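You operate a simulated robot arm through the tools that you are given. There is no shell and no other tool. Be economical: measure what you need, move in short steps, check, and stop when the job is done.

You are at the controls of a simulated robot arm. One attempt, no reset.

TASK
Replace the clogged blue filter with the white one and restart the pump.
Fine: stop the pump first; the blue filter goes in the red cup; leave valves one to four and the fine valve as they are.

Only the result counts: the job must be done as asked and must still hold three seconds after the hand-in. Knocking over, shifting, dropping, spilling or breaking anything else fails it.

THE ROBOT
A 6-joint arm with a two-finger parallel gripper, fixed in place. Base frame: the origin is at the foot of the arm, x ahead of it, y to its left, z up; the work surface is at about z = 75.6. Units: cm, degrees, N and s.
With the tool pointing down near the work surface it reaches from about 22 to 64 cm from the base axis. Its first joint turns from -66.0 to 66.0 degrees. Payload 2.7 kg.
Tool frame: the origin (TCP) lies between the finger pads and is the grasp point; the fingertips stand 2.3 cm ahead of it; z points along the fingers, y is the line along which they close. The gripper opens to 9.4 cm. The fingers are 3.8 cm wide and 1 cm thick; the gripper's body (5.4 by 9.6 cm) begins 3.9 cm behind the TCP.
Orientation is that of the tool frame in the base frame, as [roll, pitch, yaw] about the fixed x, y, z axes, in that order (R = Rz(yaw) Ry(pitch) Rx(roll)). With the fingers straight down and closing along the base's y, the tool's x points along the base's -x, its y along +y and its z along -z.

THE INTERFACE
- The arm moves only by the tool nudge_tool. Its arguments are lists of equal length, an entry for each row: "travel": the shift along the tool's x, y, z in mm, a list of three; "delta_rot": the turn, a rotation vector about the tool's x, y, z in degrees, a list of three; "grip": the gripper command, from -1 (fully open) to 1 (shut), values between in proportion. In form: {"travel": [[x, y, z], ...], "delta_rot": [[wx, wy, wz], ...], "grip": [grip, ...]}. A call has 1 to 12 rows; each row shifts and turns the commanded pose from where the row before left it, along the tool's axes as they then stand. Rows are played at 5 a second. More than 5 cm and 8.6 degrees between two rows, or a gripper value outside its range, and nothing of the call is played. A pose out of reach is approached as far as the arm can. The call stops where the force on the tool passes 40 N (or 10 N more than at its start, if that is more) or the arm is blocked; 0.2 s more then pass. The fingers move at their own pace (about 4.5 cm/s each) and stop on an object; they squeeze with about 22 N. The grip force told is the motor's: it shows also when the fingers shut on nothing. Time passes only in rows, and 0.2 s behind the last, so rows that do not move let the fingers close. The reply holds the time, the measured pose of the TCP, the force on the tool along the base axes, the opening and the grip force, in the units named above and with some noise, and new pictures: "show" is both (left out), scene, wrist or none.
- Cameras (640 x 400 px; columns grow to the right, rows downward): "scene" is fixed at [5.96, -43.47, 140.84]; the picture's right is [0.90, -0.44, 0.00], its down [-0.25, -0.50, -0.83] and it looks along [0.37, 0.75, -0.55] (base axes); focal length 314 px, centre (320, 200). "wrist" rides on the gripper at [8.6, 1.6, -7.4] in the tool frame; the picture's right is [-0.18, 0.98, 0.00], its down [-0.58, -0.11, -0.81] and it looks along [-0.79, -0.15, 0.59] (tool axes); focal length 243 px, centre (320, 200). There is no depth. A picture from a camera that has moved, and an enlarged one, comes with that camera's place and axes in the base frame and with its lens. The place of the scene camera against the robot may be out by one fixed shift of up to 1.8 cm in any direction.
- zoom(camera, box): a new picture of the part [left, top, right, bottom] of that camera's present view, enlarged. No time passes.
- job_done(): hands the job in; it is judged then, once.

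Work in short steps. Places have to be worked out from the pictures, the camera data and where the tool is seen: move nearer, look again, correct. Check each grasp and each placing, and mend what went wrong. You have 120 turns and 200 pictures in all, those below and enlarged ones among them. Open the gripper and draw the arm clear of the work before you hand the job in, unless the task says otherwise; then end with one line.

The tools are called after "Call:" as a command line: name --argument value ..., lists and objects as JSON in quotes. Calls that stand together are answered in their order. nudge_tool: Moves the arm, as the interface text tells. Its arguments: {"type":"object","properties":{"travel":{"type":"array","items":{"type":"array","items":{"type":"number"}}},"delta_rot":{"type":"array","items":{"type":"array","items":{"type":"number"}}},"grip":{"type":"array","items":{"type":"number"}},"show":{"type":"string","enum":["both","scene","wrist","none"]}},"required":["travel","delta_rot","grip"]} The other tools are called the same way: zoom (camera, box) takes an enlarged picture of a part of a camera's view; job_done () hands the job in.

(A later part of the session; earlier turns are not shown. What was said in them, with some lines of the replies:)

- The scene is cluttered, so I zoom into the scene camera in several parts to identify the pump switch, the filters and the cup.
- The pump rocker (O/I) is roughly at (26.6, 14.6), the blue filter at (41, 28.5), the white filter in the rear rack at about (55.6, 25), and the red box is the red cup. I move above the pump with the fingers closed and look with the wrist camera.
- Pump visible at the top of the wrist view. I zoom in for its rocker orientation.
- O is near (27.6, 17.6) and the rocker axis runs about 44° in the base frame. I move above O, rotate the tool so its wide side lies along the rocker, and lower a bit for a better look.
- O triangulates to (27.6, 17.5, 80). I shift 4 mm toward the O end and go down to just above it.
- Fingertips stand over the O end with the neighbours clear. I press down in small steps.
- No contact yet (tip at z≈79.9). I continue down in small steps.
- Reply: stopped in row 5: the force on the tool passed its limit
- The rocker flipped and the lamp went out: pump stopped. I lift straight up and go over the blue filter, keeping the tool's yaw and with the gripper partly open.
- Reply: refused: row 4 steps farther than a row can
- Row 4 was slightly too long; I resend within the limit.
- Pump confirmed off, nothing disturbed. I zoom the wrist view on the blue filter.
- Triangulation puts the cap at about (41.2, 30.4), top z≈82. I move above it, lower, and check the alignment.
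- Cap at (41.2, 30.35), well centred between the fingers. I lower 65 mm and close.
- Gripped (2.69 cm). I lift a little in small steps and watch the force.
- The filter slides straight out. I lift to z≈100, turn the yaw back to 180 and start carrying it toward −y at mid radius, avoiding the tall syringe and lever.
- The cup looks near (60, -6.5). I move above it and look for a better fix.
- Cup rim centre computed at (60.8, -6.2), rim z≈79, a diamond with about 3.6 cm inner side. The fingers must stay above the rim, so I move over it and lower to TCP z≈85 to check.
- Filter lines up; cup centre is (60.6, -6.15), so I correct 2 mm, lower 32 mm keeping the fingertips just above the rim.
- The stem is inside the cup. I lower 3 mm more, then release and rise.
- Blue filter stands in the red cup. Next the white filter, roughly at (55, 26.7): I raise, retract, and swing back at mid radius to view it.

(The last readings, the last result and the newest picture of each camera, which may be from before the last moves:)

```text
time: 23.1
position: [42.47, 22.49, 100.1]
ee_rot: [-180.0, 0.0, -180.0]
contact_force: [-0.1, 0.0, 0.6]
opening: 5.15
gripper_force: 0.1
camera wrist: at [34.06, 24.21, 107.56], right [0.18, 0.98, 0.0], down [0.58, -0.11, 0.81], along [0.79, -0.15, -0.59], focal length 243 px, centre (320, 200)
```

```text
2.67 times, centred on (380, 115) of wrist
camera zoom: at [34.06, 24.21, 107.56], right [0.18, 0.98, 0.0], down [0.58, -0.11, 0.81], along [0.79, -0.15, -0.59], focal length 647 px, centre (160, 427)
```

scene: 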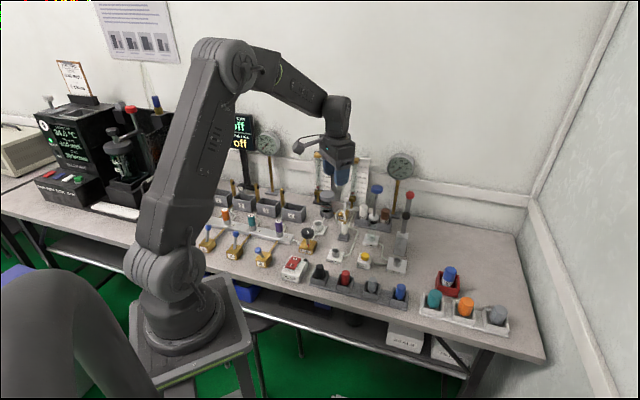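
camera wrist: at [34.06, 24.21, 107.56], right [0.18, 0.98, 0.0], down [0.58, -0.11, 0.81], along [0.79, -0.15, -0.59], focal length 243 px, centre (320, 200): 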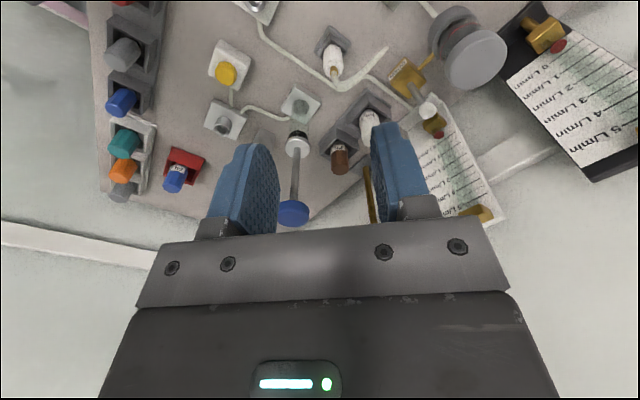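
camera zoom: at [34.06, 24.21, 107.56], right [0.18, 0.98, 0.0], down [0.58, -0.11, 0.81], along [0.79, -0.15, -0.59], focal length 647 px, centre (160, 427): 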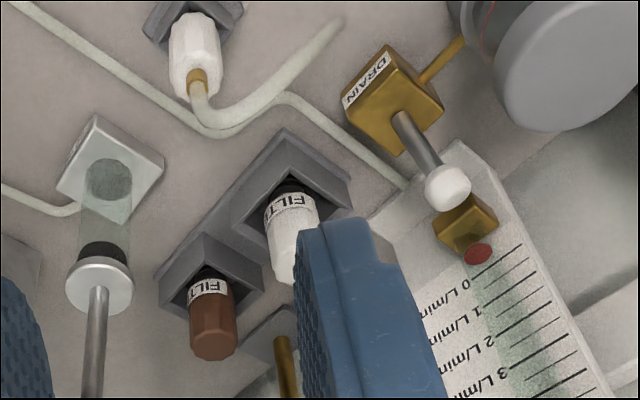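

The rack runs at −45°, white filter ≈ (55.3, 27.0), drain lever and brown filter sit about 6.7 cm to either side. I rotate to yaw −137.5 (closing along the rack, camera over free space) and move above it with a ~4.5 cm opening.

Call:
nudge_tool --travel '[[0, 0, 0], [0, 0, 0], [0, 0, 0], [0, 0, 0], [0, 0, 0], [-42, -18, 0], [-42, -18, 0], [-41, -17, 0], [0, 0, 0]]' --delta_rot '[[0, 0, -8.5], [0, 0, -8.5], [0, 0, -8.5], [0, 0, -8.5], [0, 0, -8.5], [0, 0, 0], [0, 0, 0], [0, 0, 0], [0, 0, 0]]' --grip '[0, 0, 0, 0, 0, 0, 0, 0, 0]'

Call:
zoom --camera "wrist" --box '[240, 0, 400, 100]'

Call:
zoom --camera "scene" --box '[310, 140, 430, 215]'

```text
time: 25.1
position: [55.29, 27.1, 100.08]
ee_rot: [-180.0, -0.1, -137.5]
contact_force: [0.2, -0.5, -1.5]
opening: 4.69
gripper_force: 0.0
camera wrist: at [48.07, 22.49, 107.6], right [-0.53, 0.85, 0.0], down [0.5, 0.31, 0.81], along [0.68, 0.43, -0.59], focal length 243 px, centre (320, 200)
```

scene: 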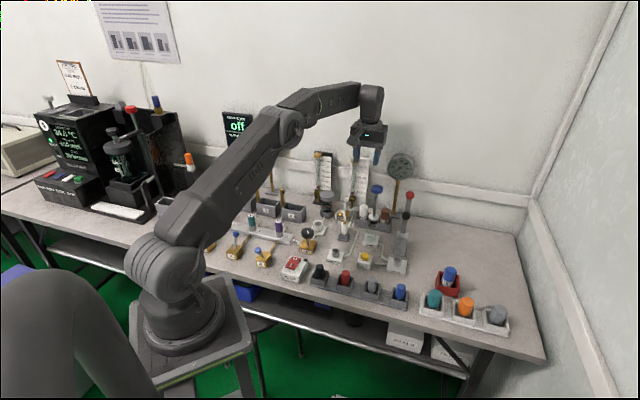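
wrist: 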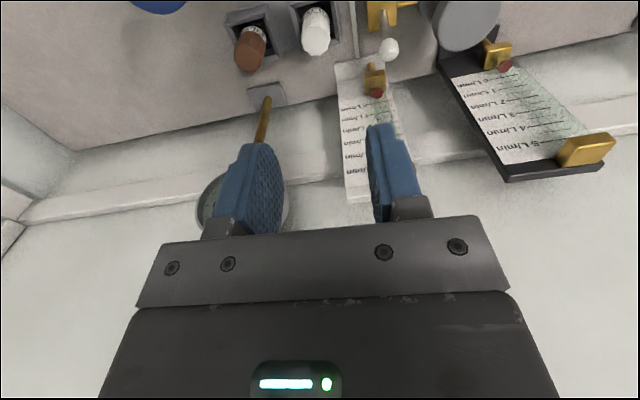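

```text
4.00 times, centred on (320, 50) of wrist
camera zoom: at [48.07, 22.49, 107.6], right [-0.53, 0.85, 0.0], down [0.5, 0.31, 0.81], along [0.68, 0.43, -0.59], focal length 970 px, centre (320, 800)
```

zoom: 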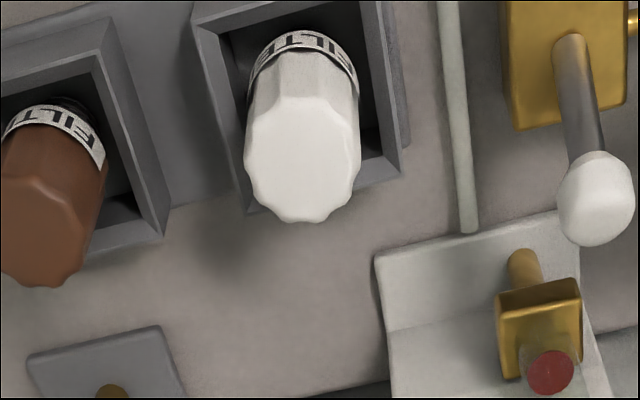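

```text
5.33 times, centred on (370, 178) of scene
camera zoom: at [5.96, -43.47, 140.84], right [0.9, -0.44, 0.0], down [-0.25, -0.5, -0.83], along [0.37, 0.75, -0.55], focal length 1677 px, centre (53, 320)
```

zoom: 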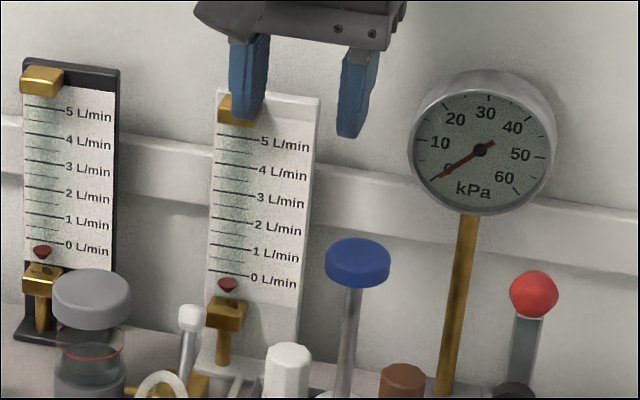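

White cap near (56.2, 27.2). I correct a bit, lower 9 cm and re-measure.

Call:
nudge_tool --travel '[[-8, -4, 0], [0, 0, 45], [0, 0, 45], [0, 0, 0]]' --delta_rot '[[0, 0, 0], [0, 0, 0], [0, 0, 0], [0, 0, 0]]' --grip '[0, 0, 0, 0]' --show "wrist"

Call:
zoom --camera "wrist" --box '[240, 30, 400, 130]'

Call:
zoom --camera "scene" --box '[310, 160, 430, 235]'

```text
time: 26.1
position: [56.17, 27.46, 91.12]
ee_rot: [179.9, 0.1, -137.5]
contact_force: [-0.3, 0.7, -0.1]
opening: 4.69
gripper_force: 0.2
camera wrist: at [48.83, 22.76, 98.55], right [-0.53, 0.85, 0.0], down [0.5, 0.31, 0.81], along [0.69, 0.43, -0.59], focal length 243 px, centre (320, 200)
```

wrist: 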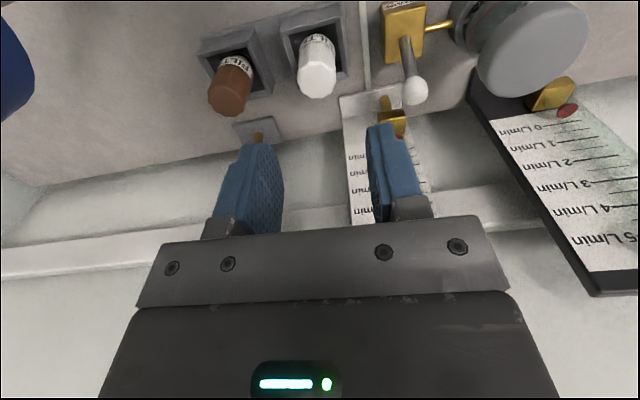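

```text
4.00 times, centred on (320, 80) of wrist
camera zoom: at [48.83, 22.76, 98.55], right [-0.53, 0.85, 0.0], down [0.5, 0.31, 0.81], along [0.69, 0.43, -0.59], focal length 970 px, centre (320, 680)
```

zoom: 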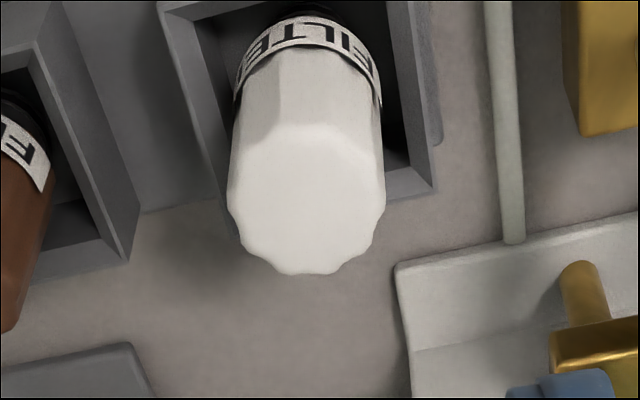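

```text
5.33 times, centred on (370, 198) of scene
camera zoom: at [5.96, -43.47, 140.84], right [0.9, -0.44, 0.0], down [-0.25, -0.5, -0.83], along [0.37, 0.75, -0.55], focal length 1677 px, centre (53, 213)
```

zoom: 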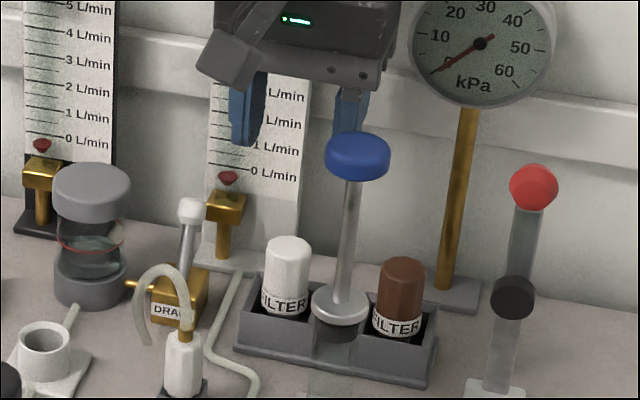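

White cap at (56.4, 27.3), top z≈81.9; rack walls reach z≈78.6, so I grasp at TCP z≈81.8 (tips above the walls). I descend in two stages and close.

Call:
nudge_tool --travel '[[0, -3, 30], [0, 0, 30], [0, 0, 0]]' --delta_rot '[[0, 0, 0], [0, 0, 0], [0, 0, 0]]' --grip '[0, 0, 0]' --show "wrist"

Call:
zoom --camera "scene" --box '[310, 160, 430, 235]'

```text
time: 26.9
position: [56.33, 27.16, 85.13]
ee_rot: [-180.0, 0.1, -137.6]
contact_force: [0.5, 0.0, 0.3]
opening: 4.69
gripper_force: 0.0
camera wrist: at [49.1, 22.48, 92.57], right [-0.53, 0.85, 0.0], down [0.5, 0.31, 0.81], along [0.69, 0.43, -0.59], focal length 243 px, centre (320, 200)
```

wrist: 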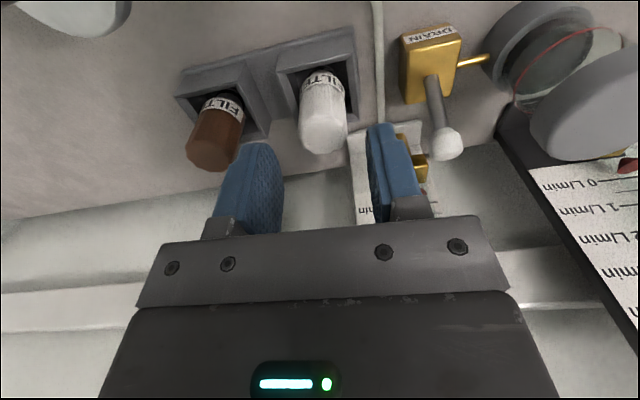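

```text
5.33 times, centred on (370, 198) of scene
camera zoom: at [5.96, -43.47, 140.84], right [0.9, -0.44, 0.0], down [-0.25, -0.5, -0.83], along [0.37, 0.75, -0.55], focal length 1677 px, centre (53, 213)
```

zoom: 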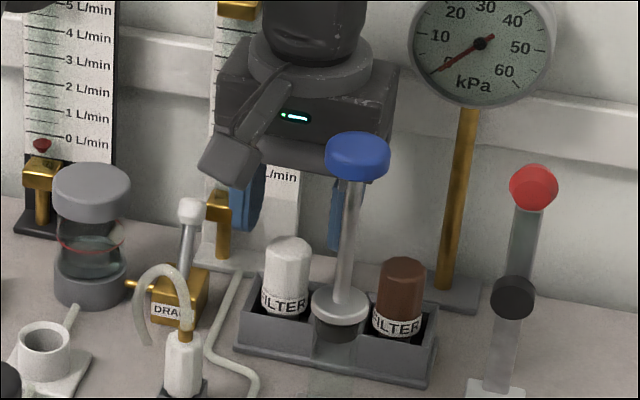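

Aligned. I descend 33 mm and close.

Call:
nudge_tool --travel '[[0, 0, 20], [0, 0, 13], [0, 0, 0], [0, 0, 0], [0, 0, 0], [0, 0, 0]]' --delta_rot '[[0, 0, 0], [0, 0, 0], [0, 0, 0], [0, 0, 0], [0, 0, 0], [0, 0, 0]]' --grip '[0, 0, 0, 1, 1, 1]' --show "wrist"

Call:
zoom --camera "scene" --box '[310, 160, 430, 235]'

```text
time: 28.3
position: [56.33, 27.16, 81.93]
ee_rot: [180.0, 0.2, -137.5]
contact_force: [-0.5, -0.3, 0.0]
opening: 2.67
gripper_force: 21.6
camera wrist: at [49.09, 22.48, 89.34], right [-0.53, 0.85, 0.0], down [0.5, 0.31, 0.81], along [0.69, 0.43, -0.59], focal length 243 px, centre (320, 200)
```

wrist: 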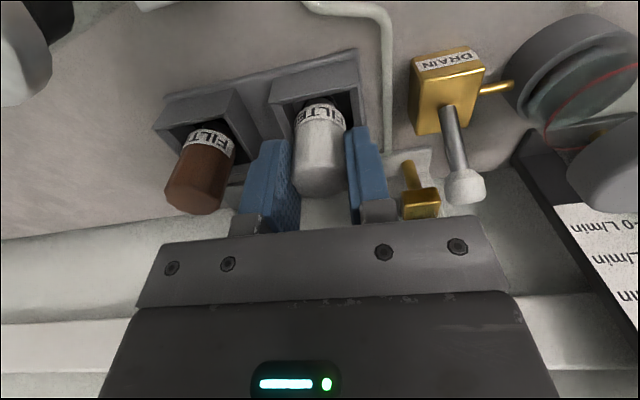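

```text
5.33 times, centred on (370, 198) of scene
camera zoom: at [5.96, -43.47, 140.84], right [0.9, -0.44, 0.0], down [-0.25, -0.5, -0.83], along [0.37, 0.75, -0.55], focal length 1677 px, centre (53, 213)
```

zoom: 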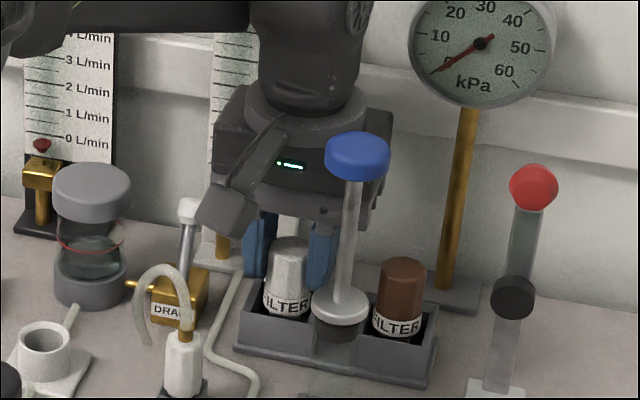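

Gripped (2.67 cm). I lift straight up and carry it over the socket at (41.15, 30.4).

Call:
nudge_tool --travel '[[0, 0, -5], [0, 0, -15], [0, 0, -40], [0, 0, -40], [0, 0, -40], [0, 0, -40], [23, 32, 0], [22, 31, 0], [22, 31, 0], [22, 31, 0], [0, 0, 0]]' --delta_rot '[[0, 0, 0], [0, 0, 0], [0, 0, 0], [0, 0, 0], [0, 0, 0], [0, 0, 0], [0, 0, 0], [0, 0, 0], [0, 0, 0], [0, 0, 0], [0, 0, 0]]' --grip '[1, 1, 1, 1, 1, 1, 1, 1, 1, 1, 1]'

Call:
zoom --camera "scene" --box '[310, 160, 430, 235]'

Call:
zoom --camera "wrist" --box '[240, 0, 400, 100]'

```text
time: 30.7
position: [41.23, 30.41, 99.9]
ee_rot: [180.0, 0.0, -137.5]
contact_force: [0.3, 0.5, -0.2]
opening: 2.7
gripper_force: 22.2
camera wrist: at [34.03, 25.67, 107.35], right [-0.53, 0.85, 0.0], down [0.5, 0.31, 0.81], along [0.69, 0.43, -0.59], focal length 243 px, centre (320, 200)
```

scene: 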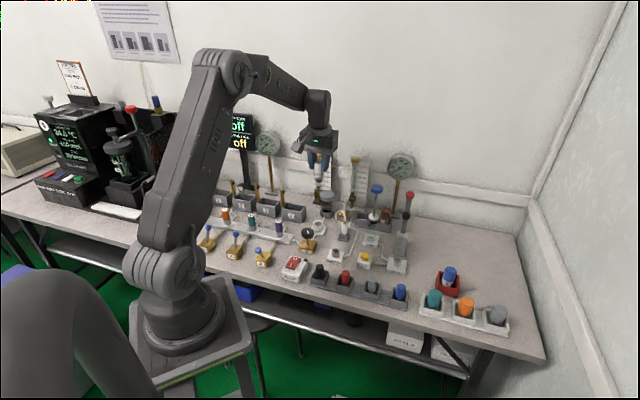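
wrist: 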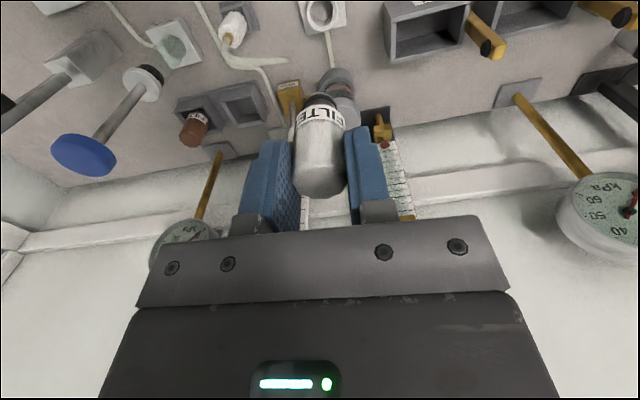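

```text
5.33 times, centred on (370, 198) of scene
camera zoom: at [5.96, -43.47, 140.84], right [0.9, -0.44, 0.0], down [-0.25, -0.5, -0.83], along [0.37, 0.75, -0.55], focal length 1677 px, centre (53, 213)
```

zoom: 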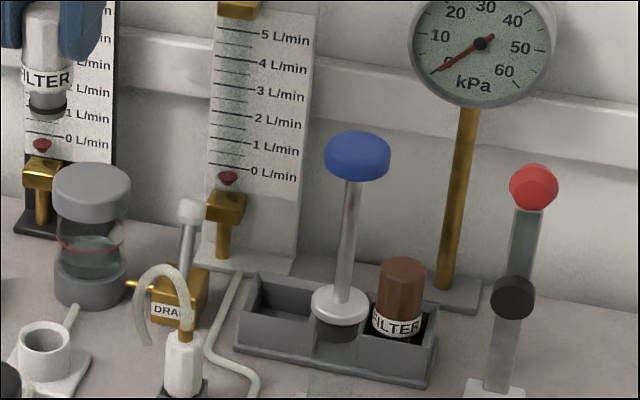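

```text
4.00 times, centred on (320, 50) of wrist
camera zoom: at [34.03, 25.67, 107.35], right [-0.53, 0.85, 0.0], down [0.5, 0.31, 0.81], along [0.69, 0.43, -0.59], focal length 970 px, centre (320, 800)
```

zoom: 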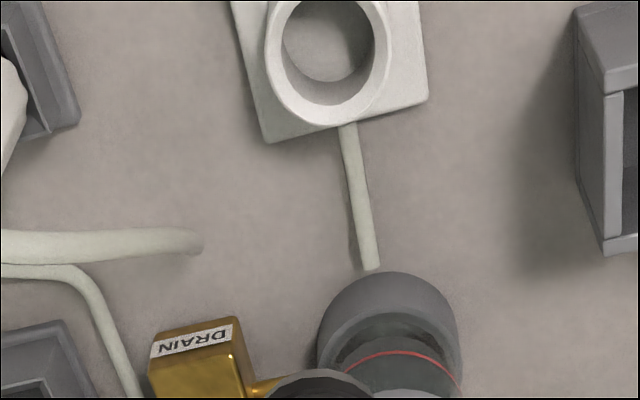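

White filter is held, rack otherwise undisturbed. I descend to TCP z≈86 for a close alignment check over the socket.

Call:
nudge_tool --travel '[[0, 1, 45], [0, 0, 45], [0, 0, 48], [0, 0, 0]]' --delta_rot '[[0, 0, 0], [0, 0, 0], [0, 0, 0], [0, 0, 0]]' --grip '[1, 1, 1, 1]' --show "wrist"

Call:
zoom --camera "wrist" --box '[240, 40, 400, 140]'

Call:
zoom --camera "scene" --box '[270, 180, 366, 240]'

```text
time: 31.7
position: [41.42, 30.36, 86.04]
ee_rot: [-180.0, 0.0, -137.6]
contact_force: [0.6, -0.5, -0.8]
opening: 2.65
gripper_force: 21.9
camera wrist: at [34.03, 25.69, 93.48], right [-0.53, 0.85, 0.0], down [0.5, 0.31, 0.81], along [0.69, 0.43, -0.59], focal length 243 px, centre (320, 200)
```

wrist: 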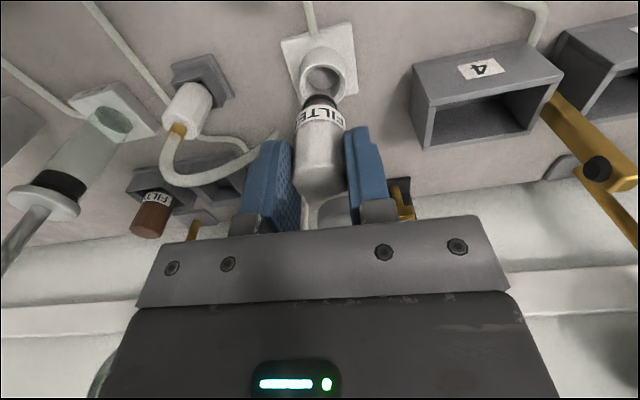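

```text
4.00 times, centred on (320, 90) of wrist
camera zoom: at [34.03, 25.69, 93.48], right [-0.53, 0.85, 0.0], down [0.5, 0.31, 0.81], along [0.69, 0.43, -0.59], focal length 970 px, centre (320, 640)
```

zoom: 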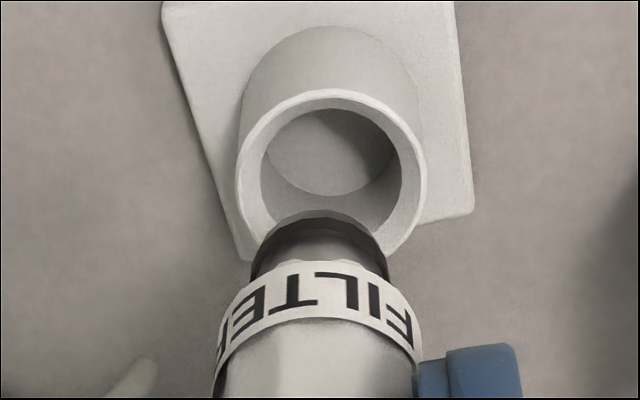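

```text
6.67 times, centred on (318, 210) of scene
camera zoom: at [5.96, -43.47, 140.84], right [0.9, -0.44, 0.0], down [-0.25, -0.5, -0.83], along [0.37, 0.75, -0.55], focal length 2096 px, centre (333, 133)
```

zoom: 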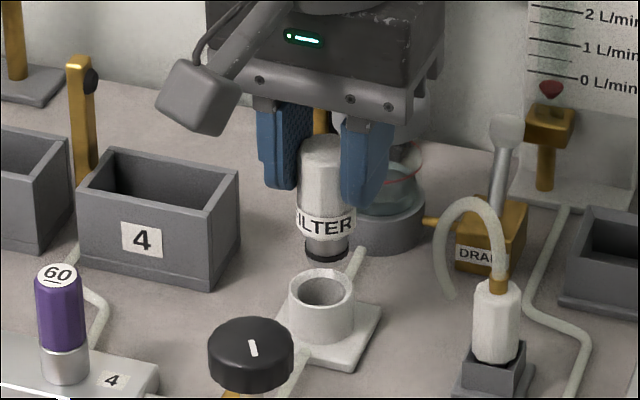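

The socket is about 1.7 mm to tool +y of the stem. I correct, lower 17 mm and check again.

Call:
nudge_tool --travel '[[1, 1.7, 0], [0, 0, 17], [0, 0, 0]]' --delta_rot '[[0, 0, 0], [0, 0, 0], [0, 0, 0]]' --grip '[1, 1, 1]' --show "none"

Call:
zoom --camera "wrist" --box '[240, 40, 400, 140]'

Call:
zoom --camera "scene" --box '[270, 180, 366, 240]'

```text
time: 32.5
position: [41.12, 30.46, 84.37]
ee_rot: [-180.0, 0.2, -137.5]
contact_force: [-0.2, -0.2, 0.5]
opening: 2.7
gripper_force: 21.6
```

```text
4.00 times, centred on (320, 90) of wrist
camera zoom: at [33.84, 25.75, 91.8], right [-0.53, 0.85, 0.0], down [0.5, 0.31, 0.81], along [0.69, 0.43, -0.59], focal length 970 px, centre (320, 640)
```

zoom: 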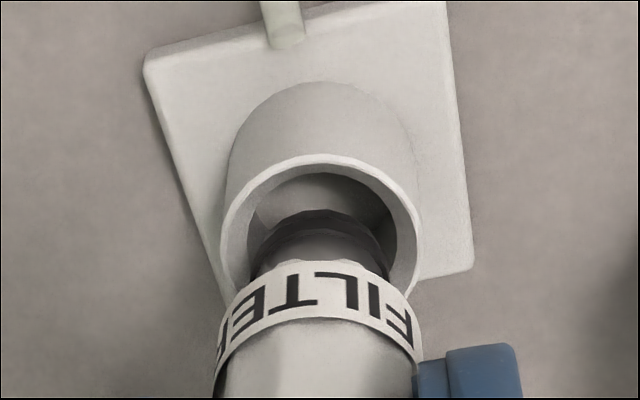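

```text
6.67 times, centred on (318, 210) of scene
camera zoom: at [5.96, -43.47, 140.84], right [0.9, -0.44, 0.0], down [-0.25, -0.5, -0.83], along [0.37, 0.75, -0.55], focal length 2096 px, centre (333, 133)
```

zoom: 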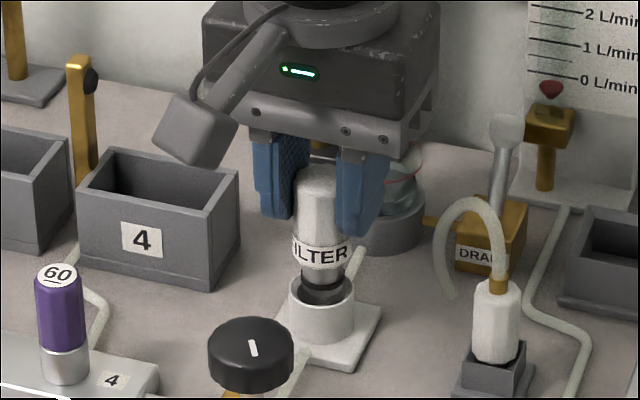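

Stem and socket are now concentric. I lower slowly to seating (expected TCP z≈82).

Call:
nudge_tool --travel '[[0, 0, 5], [0, 0, 5], [0, 0, 5], [0, 0, 4], [0, 0, 2], [0, 0, 0]]' --delta_rot '[[0, 0, 0], [0, 0, 0], [0, 0, 0], [0, 0, 0], [0, 0, 0], [0, 0, 0]]' --grip '[1, 1, 1, 1, 1, 1]' --show "none"

Call:
zoom --camera "wrist" --box '[240, 40, 400, 140]'

Call:
zoom --camera "scene" --box '[270, 180, 366, 240]'

```text
time: 33.9
position: [41.09, 30.4, 82.3]
ee_rot: [180.0, 0.1, -137.5]
contact_force: [-1.8, -3.2, 7.2]
opening: 2.65
gripper_force: 22.6
```

```text
4.00 times, centred on (320, 90) of wrist
camera zoom: at [33.85, 25.73, 89.72], right [-0.53, 0.85, 0.0], down [0.5, 0.31, 0.81], along [0.69, 0.43, -0.59], focal length 970 px, centre (320, 640)
```

zoom: 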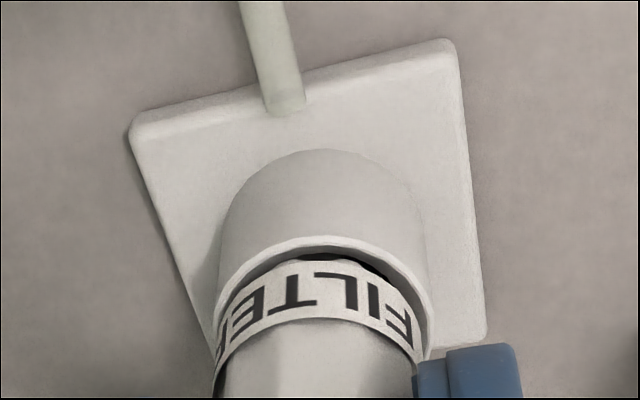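

```text
6.67 times, centred on (318, 210) of scene
camera zoom: at [5.94, -43.48, 140.84], right [0.9, -0.44, 0.0], down [-0.25, -0.5, -0.83], along [0.37, 0.75, -0.55], focal length 2096 px, centre (333, 133)
```

zoom: 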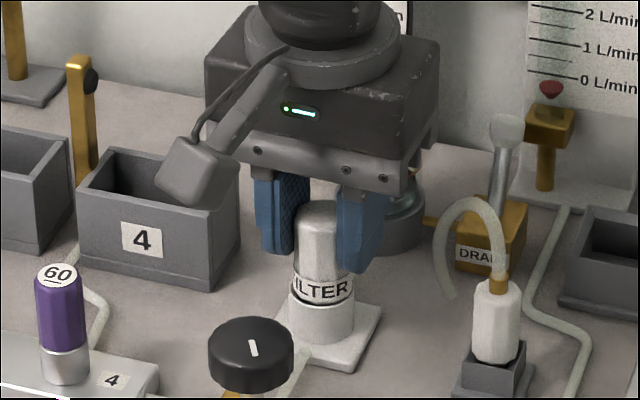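

Nearly seated with 7 N contact. I push down a few more millimetres gently to make sure it bottoms out.

Call:
nudge_tool --travel '[[0, 0, 1], [0, 0, 1], [0, 0, 1], [0, 0, 0]]' --delta_rot '[[0, 0, 0], [0, 0, 0], [0, 0, 0], [0, 0, 0]]' --grip '[1, 1, 1, 1]' --show "none"

Call:
zoom --camera "wrist" --box '[240, 40, 400, 140]'

Call:
zoom --camera "scene" --box '[270, 180, 366, 240]'

```text
time: 34.9
position: [41.22, 30.38, 81.98]
ee_rot: [-180.0, 0.3, -137.6]
contact_force: [-0.1, -1.8, 16.2]
opening: 2.65
gripper_force: 22.3
```

```text
4.00 times, centred on (320, 90) of wrist
camera zoom: at [33.89, 25.78, 89.46], right [-0.53, 0.85, 0.0], down [0.5, 0.31, 0.81], along [0.69, 0.43, -0.59], focal length 970 px, centre (320, 640)
```

zoom: 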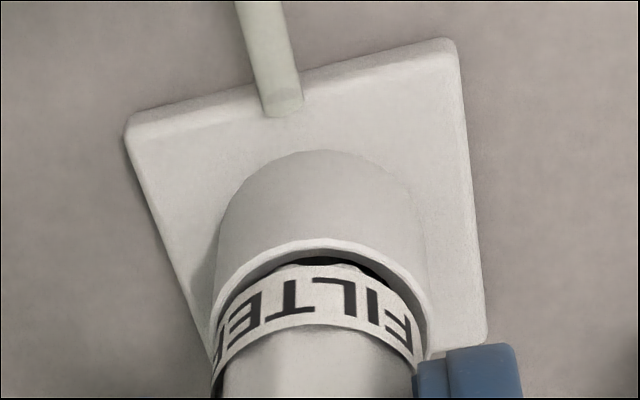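

```text
6.67 times, centred on (318, 210) of scene
camera zoom: at [5.93, -43.49, 140.84], right [0.9, -0.44, 0.0], down [-0.25, -0.5, -0.83], along [0.37, 0.75, -0.55], focal length 2096 px, centre (333, 133)
```

zoom: 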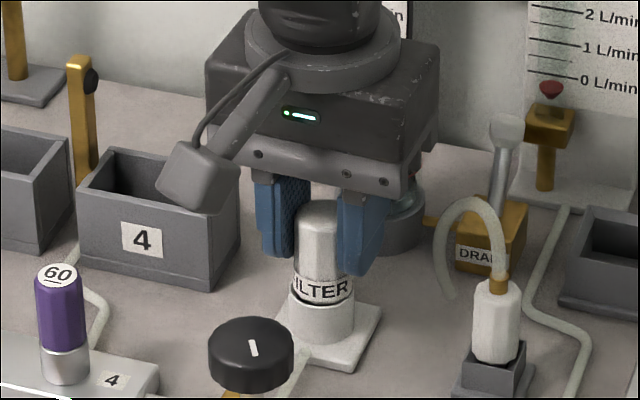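

16 N and the filter is at its stop. I release, rise and compare with the earlier view of the seated blue filter.

Call:
nudge_tool --travel '[[0, 0, -2], [0, 0, 0], [0, 0, 0], [0, 0, 0], [0, 0, -40], [0, 0, -40], [0, 0, -40], [0, 0, -23], [33, -1, 0], [0, 0, 0]]' --delta_rot '[[0, 0, 0], [0, 0, 0], [0, 0, 0], [0, 0, 0], [0, 0, 0], [0, 0, 0], [0, 0, 0], [0, 0, 0], [0, 0, 0], [0, 0, 0]]' --grip '[1, 0, -0.1, -0.1, -0.1, -0.1, -0.1, -0.1, -0.1, -0.1]' --show "none"

Call:
zoom --camera "wrist" --box '[240, 10, 400, 110]'

Call:
zoom --camera "scene" --box '[270, 170, 390, 245]'

```text
time: 37.1
position: [38.64, 28.22, 96.39]
ee_rot: [-180.0, 0.1, -137.5]
contact_force: [0.4, -0.3, -0.1]
opening: 5.19
gripper_force: 0.2
```

```text
4.00 times, centred on (320, 60) of wrist
camera zoom: at [31.42, 23.5, 103.87], right [-0.53, 0.85, 0.0], down [0.5, 0.31, 0.81], along [0.69, 0.43, -0.59], focal length 970 px, centre (320, 760)
```

zoom: 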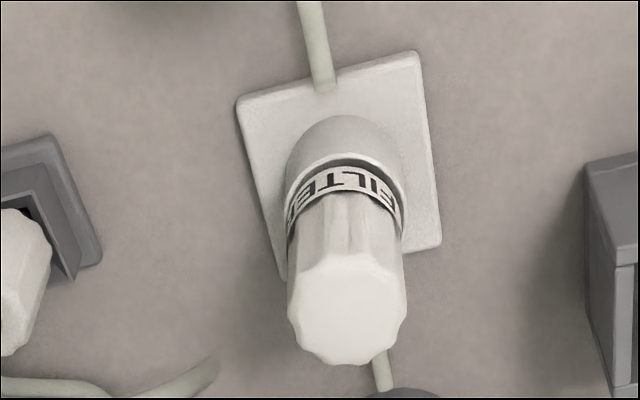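

```text
5.33 times, centred on (330, 208) of scene
camera zoom: at [5.96, -43.47, 140.84], right [0.9, -0.44, 0.0], down [-0.25, -0.5, -0.83], along [0.37, 0.75, -0.55], focal length 1677 px, centre (267, 160)
```

zoom: 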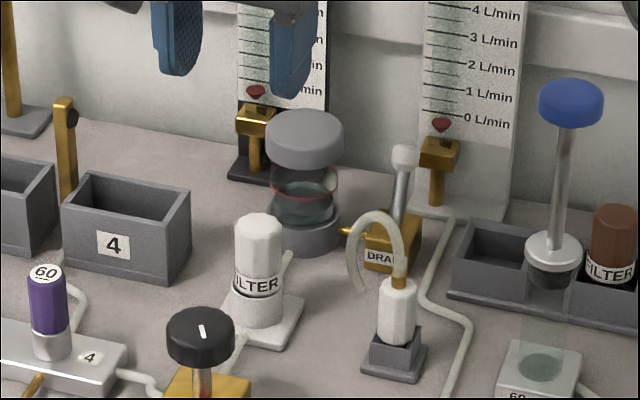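

The white filter sits as the blue did (maybe 1 mm of doubt). I press its top gently with closed fingers to be sure it is fully seated.

Call:
nudge_tool --travel '[[-33, 1, 0], [0, 0, 45], [0, 0, 45], [0, 0, 20], [0, 0, 5], [0, 0, 2], [0, 0, 2], [0, 0, 2]]' --delta_rot '[[0, 0, 0], [0, 0, 0], [0, 0, 0], [0, 0, 0], [0, 0, 0], [0, 0, 0], [0, 0, 0], [0, 0, 0]]' --grip '[1, 1, 1, 1, 1, 1, 1, 1]' --show "wrist"

```text
time: 38.9
position: [41.19, 30.43, 84.77]
ee_rot: [-179.9, 0.3, -137.5]
contact_force: [-9.2, -8.2, 33.9]
opening: 0.0
gripper_force: 22.0
camera wrist: at [33.89, 25.76, 92.09], right [-0.53, 0.85, 0.0], down [0.5, 0.31, 0.81], along [0.69, 0.43, -0.59], focal length 243 px, centre (320, 200)
```

wrist: 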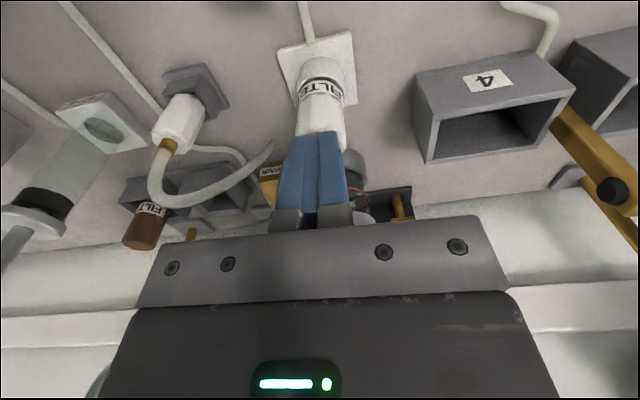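

It is rigid under 34 N. I back off and compare the view again.

Call:
nudge_tool --travel '[[0, 0, -30], [0, 0, -45], [0, 0, -42], [33, -1, 0], [0, 0, 0]]' --delta_rot '[[0, 0, 0], [0, 0, 0], [0, 0, 0], [0, 0, 0], [0, 0, 0]]' --grip '[1, 1, 1, 1, 1]' --show "none"

Call:
zoom --camera "wrist" --box '[280, 20, 360, 110]'

Call:
zoom --camera "scene" --box '[250, 200, 410, 300]'

```text
time: 40.1
position: [38.82, 28.15, 96.03]
ee_rot: [-180.0, 0.0, -137.5]
contact_force: [0.0, 0.4, 0.4]
opening: 0.0
gripper_force: 22.2
```

```text
4.44 times, centred on (320, 65) of wrist
camera zoom: at [31.49, 23.5, 103.53], right [-0.53, 0.85, 0.0], down [0.5, 0.31, 0.81], along [0.69, 0.43, -0.59], focal length 1078 px, centre (320, 800)
```

zoom: 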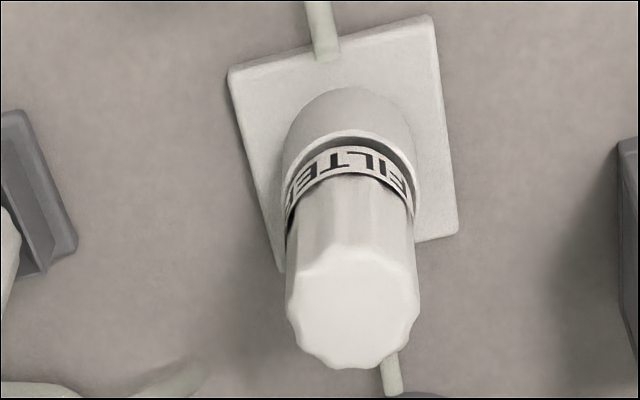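

```text
4.00 times, centred on (330, 250) of scene
camera zoom: at [5.96, -43.47, 140.84], right [0.9, -0.44, 0.0], down [-0.25, -0.5, -0.83], along [0.37, 0.75, -0.55], focal length 1258 px, centre (280, 0)
```

zoom: 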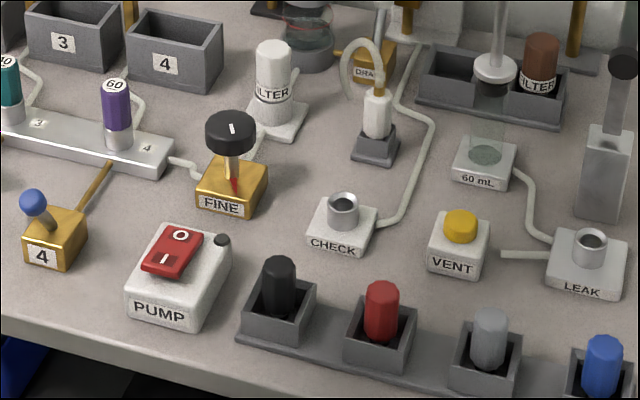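

The white filter sits at the same height and position as the blue one did. Now I go to the I end of the rocker (press point ≈ (24.9, 15.0)) and check from above.

Call:
nudge_tool --travel '[[48, -1, 0], [48, -1, 0], [48, -1, 0], [47, 0, 0], [0, 0, 45], [0, 0, 45], [0, 0, 15], [0, 0, 0]]' --delta_rot '[[0, 0, 0], [0, 0, 0], [0, 0, 0], [0, 0, 0], [0, 0, 0], [0, 0, 0], [0, 0, 0], [0, 0, 0]]' --grip '[1, 1, 1, 1, 1, 1, 1, 1]' --show "wrist"

Call:
zoom --camera "scene" --box '[250, 220, 350, 290]'

```text
time: 41.9
position: [24.75, 15.03, 85.55]
ee_rot: [179.9, 0.1, -137.4]
contact_force: [0.2, 0.1, 0.1]
opening: 0.0
gripper_force: 21.9
camera wrist: at [17.56, 10.36, 92.96], right [-0.53, 0.85, 0.0], down [0.5, 0.31, 0.81], along [0.69, 0.43, -0.59], focal length 243 px, centre (320, 200)
```

wrist: 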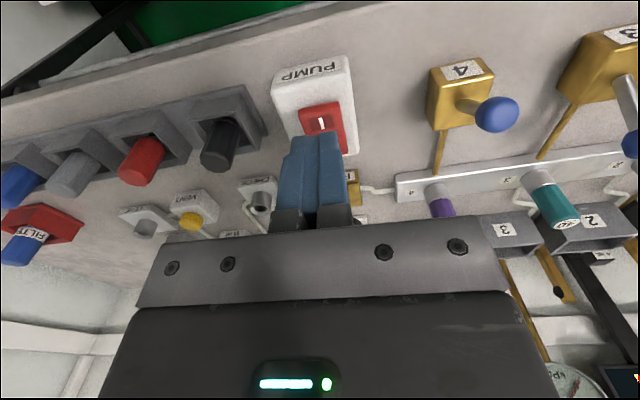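

```text
5.71 times, centred on (300, 255) of scene
camera zoom: at [5.96, -43.47, 140.84], right [0.9, -0.44, 0.0], down [-0.25, -0.5, -0.83], along [0.37, 0.75, -0.55], focal length 1797 px, centre (434, -114)
```

zoom: 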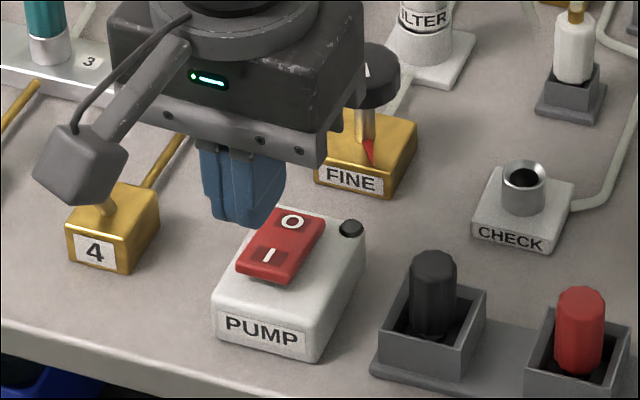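

Over the I end (I at ≈(25.3, 15.4)). I press down in small steps.

Call:
nudge_tool --travel '[[0, 0, 18], [0, 0, 6], [0, 0, 4], [0, 0, 3], [0, 0, 3], [0, 0, 2], [0, 0, 2], [0, 0, 2], [0, 0, 2]]' --delta_rot '[[0, 0, 0], [0, 0, 0], [0, 0, 0], [0, 0, 0], [0, 0, 0], [0, 0, 0], [0, 0, 0], [0, 0, 0], [0, 0, 0]]' --grip '[1, 1, 1, 1, 1, 1, 1, 1, 1]' --show "wrist"

Call:
zoom --camera "scene" --box '[250, 220, 350, 290]'

```text
time: 43.9
position: [25.0, 14.91, 81.41]
ee_rot: [-180.0, 0.1, -137.5]
contact_force: [-0.7, -0.7, 1.0]
opening: 0.01
gripper_force: 22.0
camera wrist: at [17.65, 10.33, 88.8], right [-0.53, 0.85, 0.0], down [0.5, 0.31, 0.81], along [0.69, 0.43, -0.59], focal length 243 px, centre (320, 200)
```

wrist: 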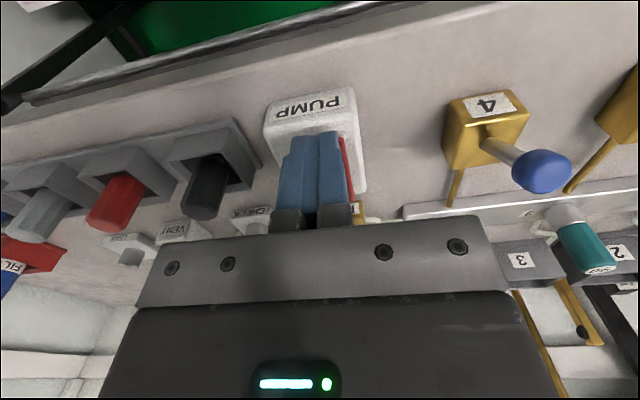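

```text
5.71 times, centred on (300, 255) of scene
camera zoom: at [5.96, -43.47, 140.84], right [0.9, -0.44, 0.0], down [-0.25, -0.5, -0.83], along [0.37, 0.75, -0.55], focal length 1797 px, centre (434, -114)
```

zoom: 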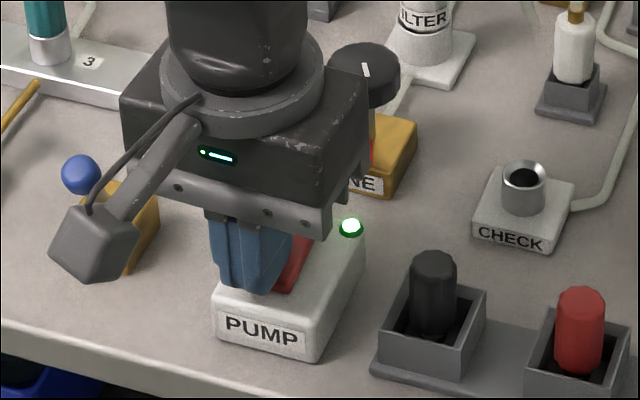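

The lamp is green again: the pump runs. I lift clear, open the gripper and check everything.

Call:
nudge_tool --travel '[[0, 0, -45], [0, 0, -45], [0, 0, -48], [0, 0, -48], [0, 0, 0], [0, 0, 0], [0, 0, 0]]' --delta_rot '[[0, 0, 0], [0, 0, 0], [0, 0, 0], [0, 0, 0], [0, 0, 0], [0, 0, 0], [0, 0, 0]]' --grip '[1, 1, 1, 0, -1, -1, -1]'

Call:
zoom --camera "scene" --box '[190, 180, 350, 280]'

Call:
zoom --camera "scene" --box '[270, 140, 510, 330]'

```text
time: 45.5
position: [24.84, 15.09, 100.08]
ee_rot: [-180.0, 0.1, -137.5]
contact_force: [-0.6, -0.4, 0.2]
opening: 8.55
gripper_force: 0.1
camera wrist: at [17.5, 10.38, 107.44], right [-0.53, 0.85, 0.0], down [0.5, 0.31, 0.81], along [0.69, 0.43, -0.59], focal length 243 px, centre (320, 200)
```

scene: 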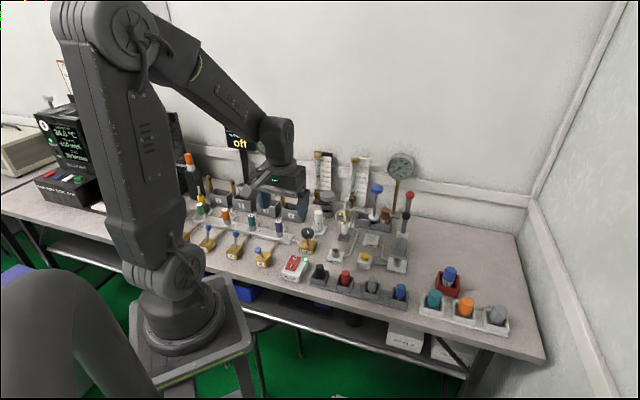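
wrist: 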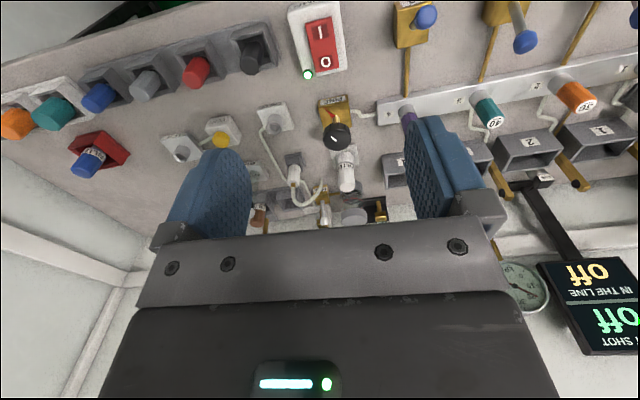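

```text
4.00 times, centred on (270, 230) of scene
camera zoom: at [5.96, -43.47, 140.84], right [0.9, -0.44, 0.0], down [-0.25, -0.5, -0.83], along [0.37, 0.75, -0.55], focal length 1258 px, centre (520, 80)
```

zoom: 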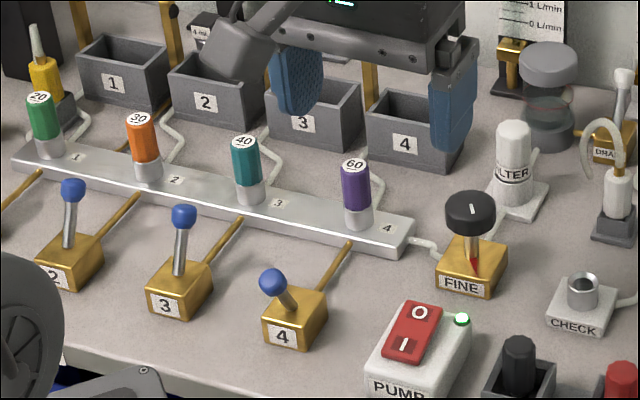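

```text
2.11 times, centred on (390, 235) of scene
camera zoom: at [5.96, -43.47, 140.84], right [0.9, -0.44, 0.0], down [-0.25, -0.5, -0.83], along [0.37, 0.75, -0.55], focal length 662 px, centre (173, 126)
```

zoom: 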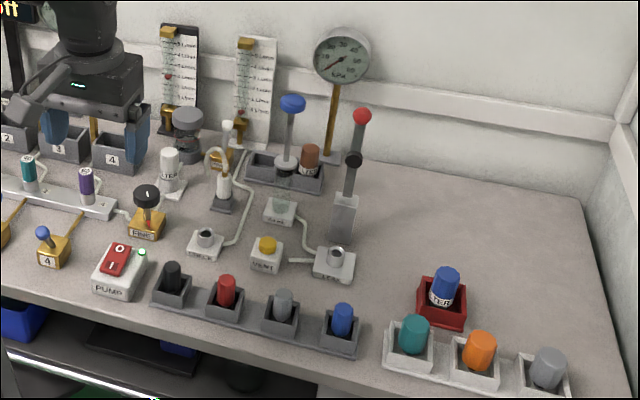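

The pump lamp is green, the white filter is in the socket and the blue filter is in the red cup. The valves look unchanged from the start, and the arm is clear with the gripper open, so I hand the job in.

Call:
job_done

```text
The job is handed in.
```

I stopped the pump, put the clogged blue filter in the red cup, seated the white filter in its place and restarted the pump; its lamp is green. Valves one to four and the fine valve were left as they were.
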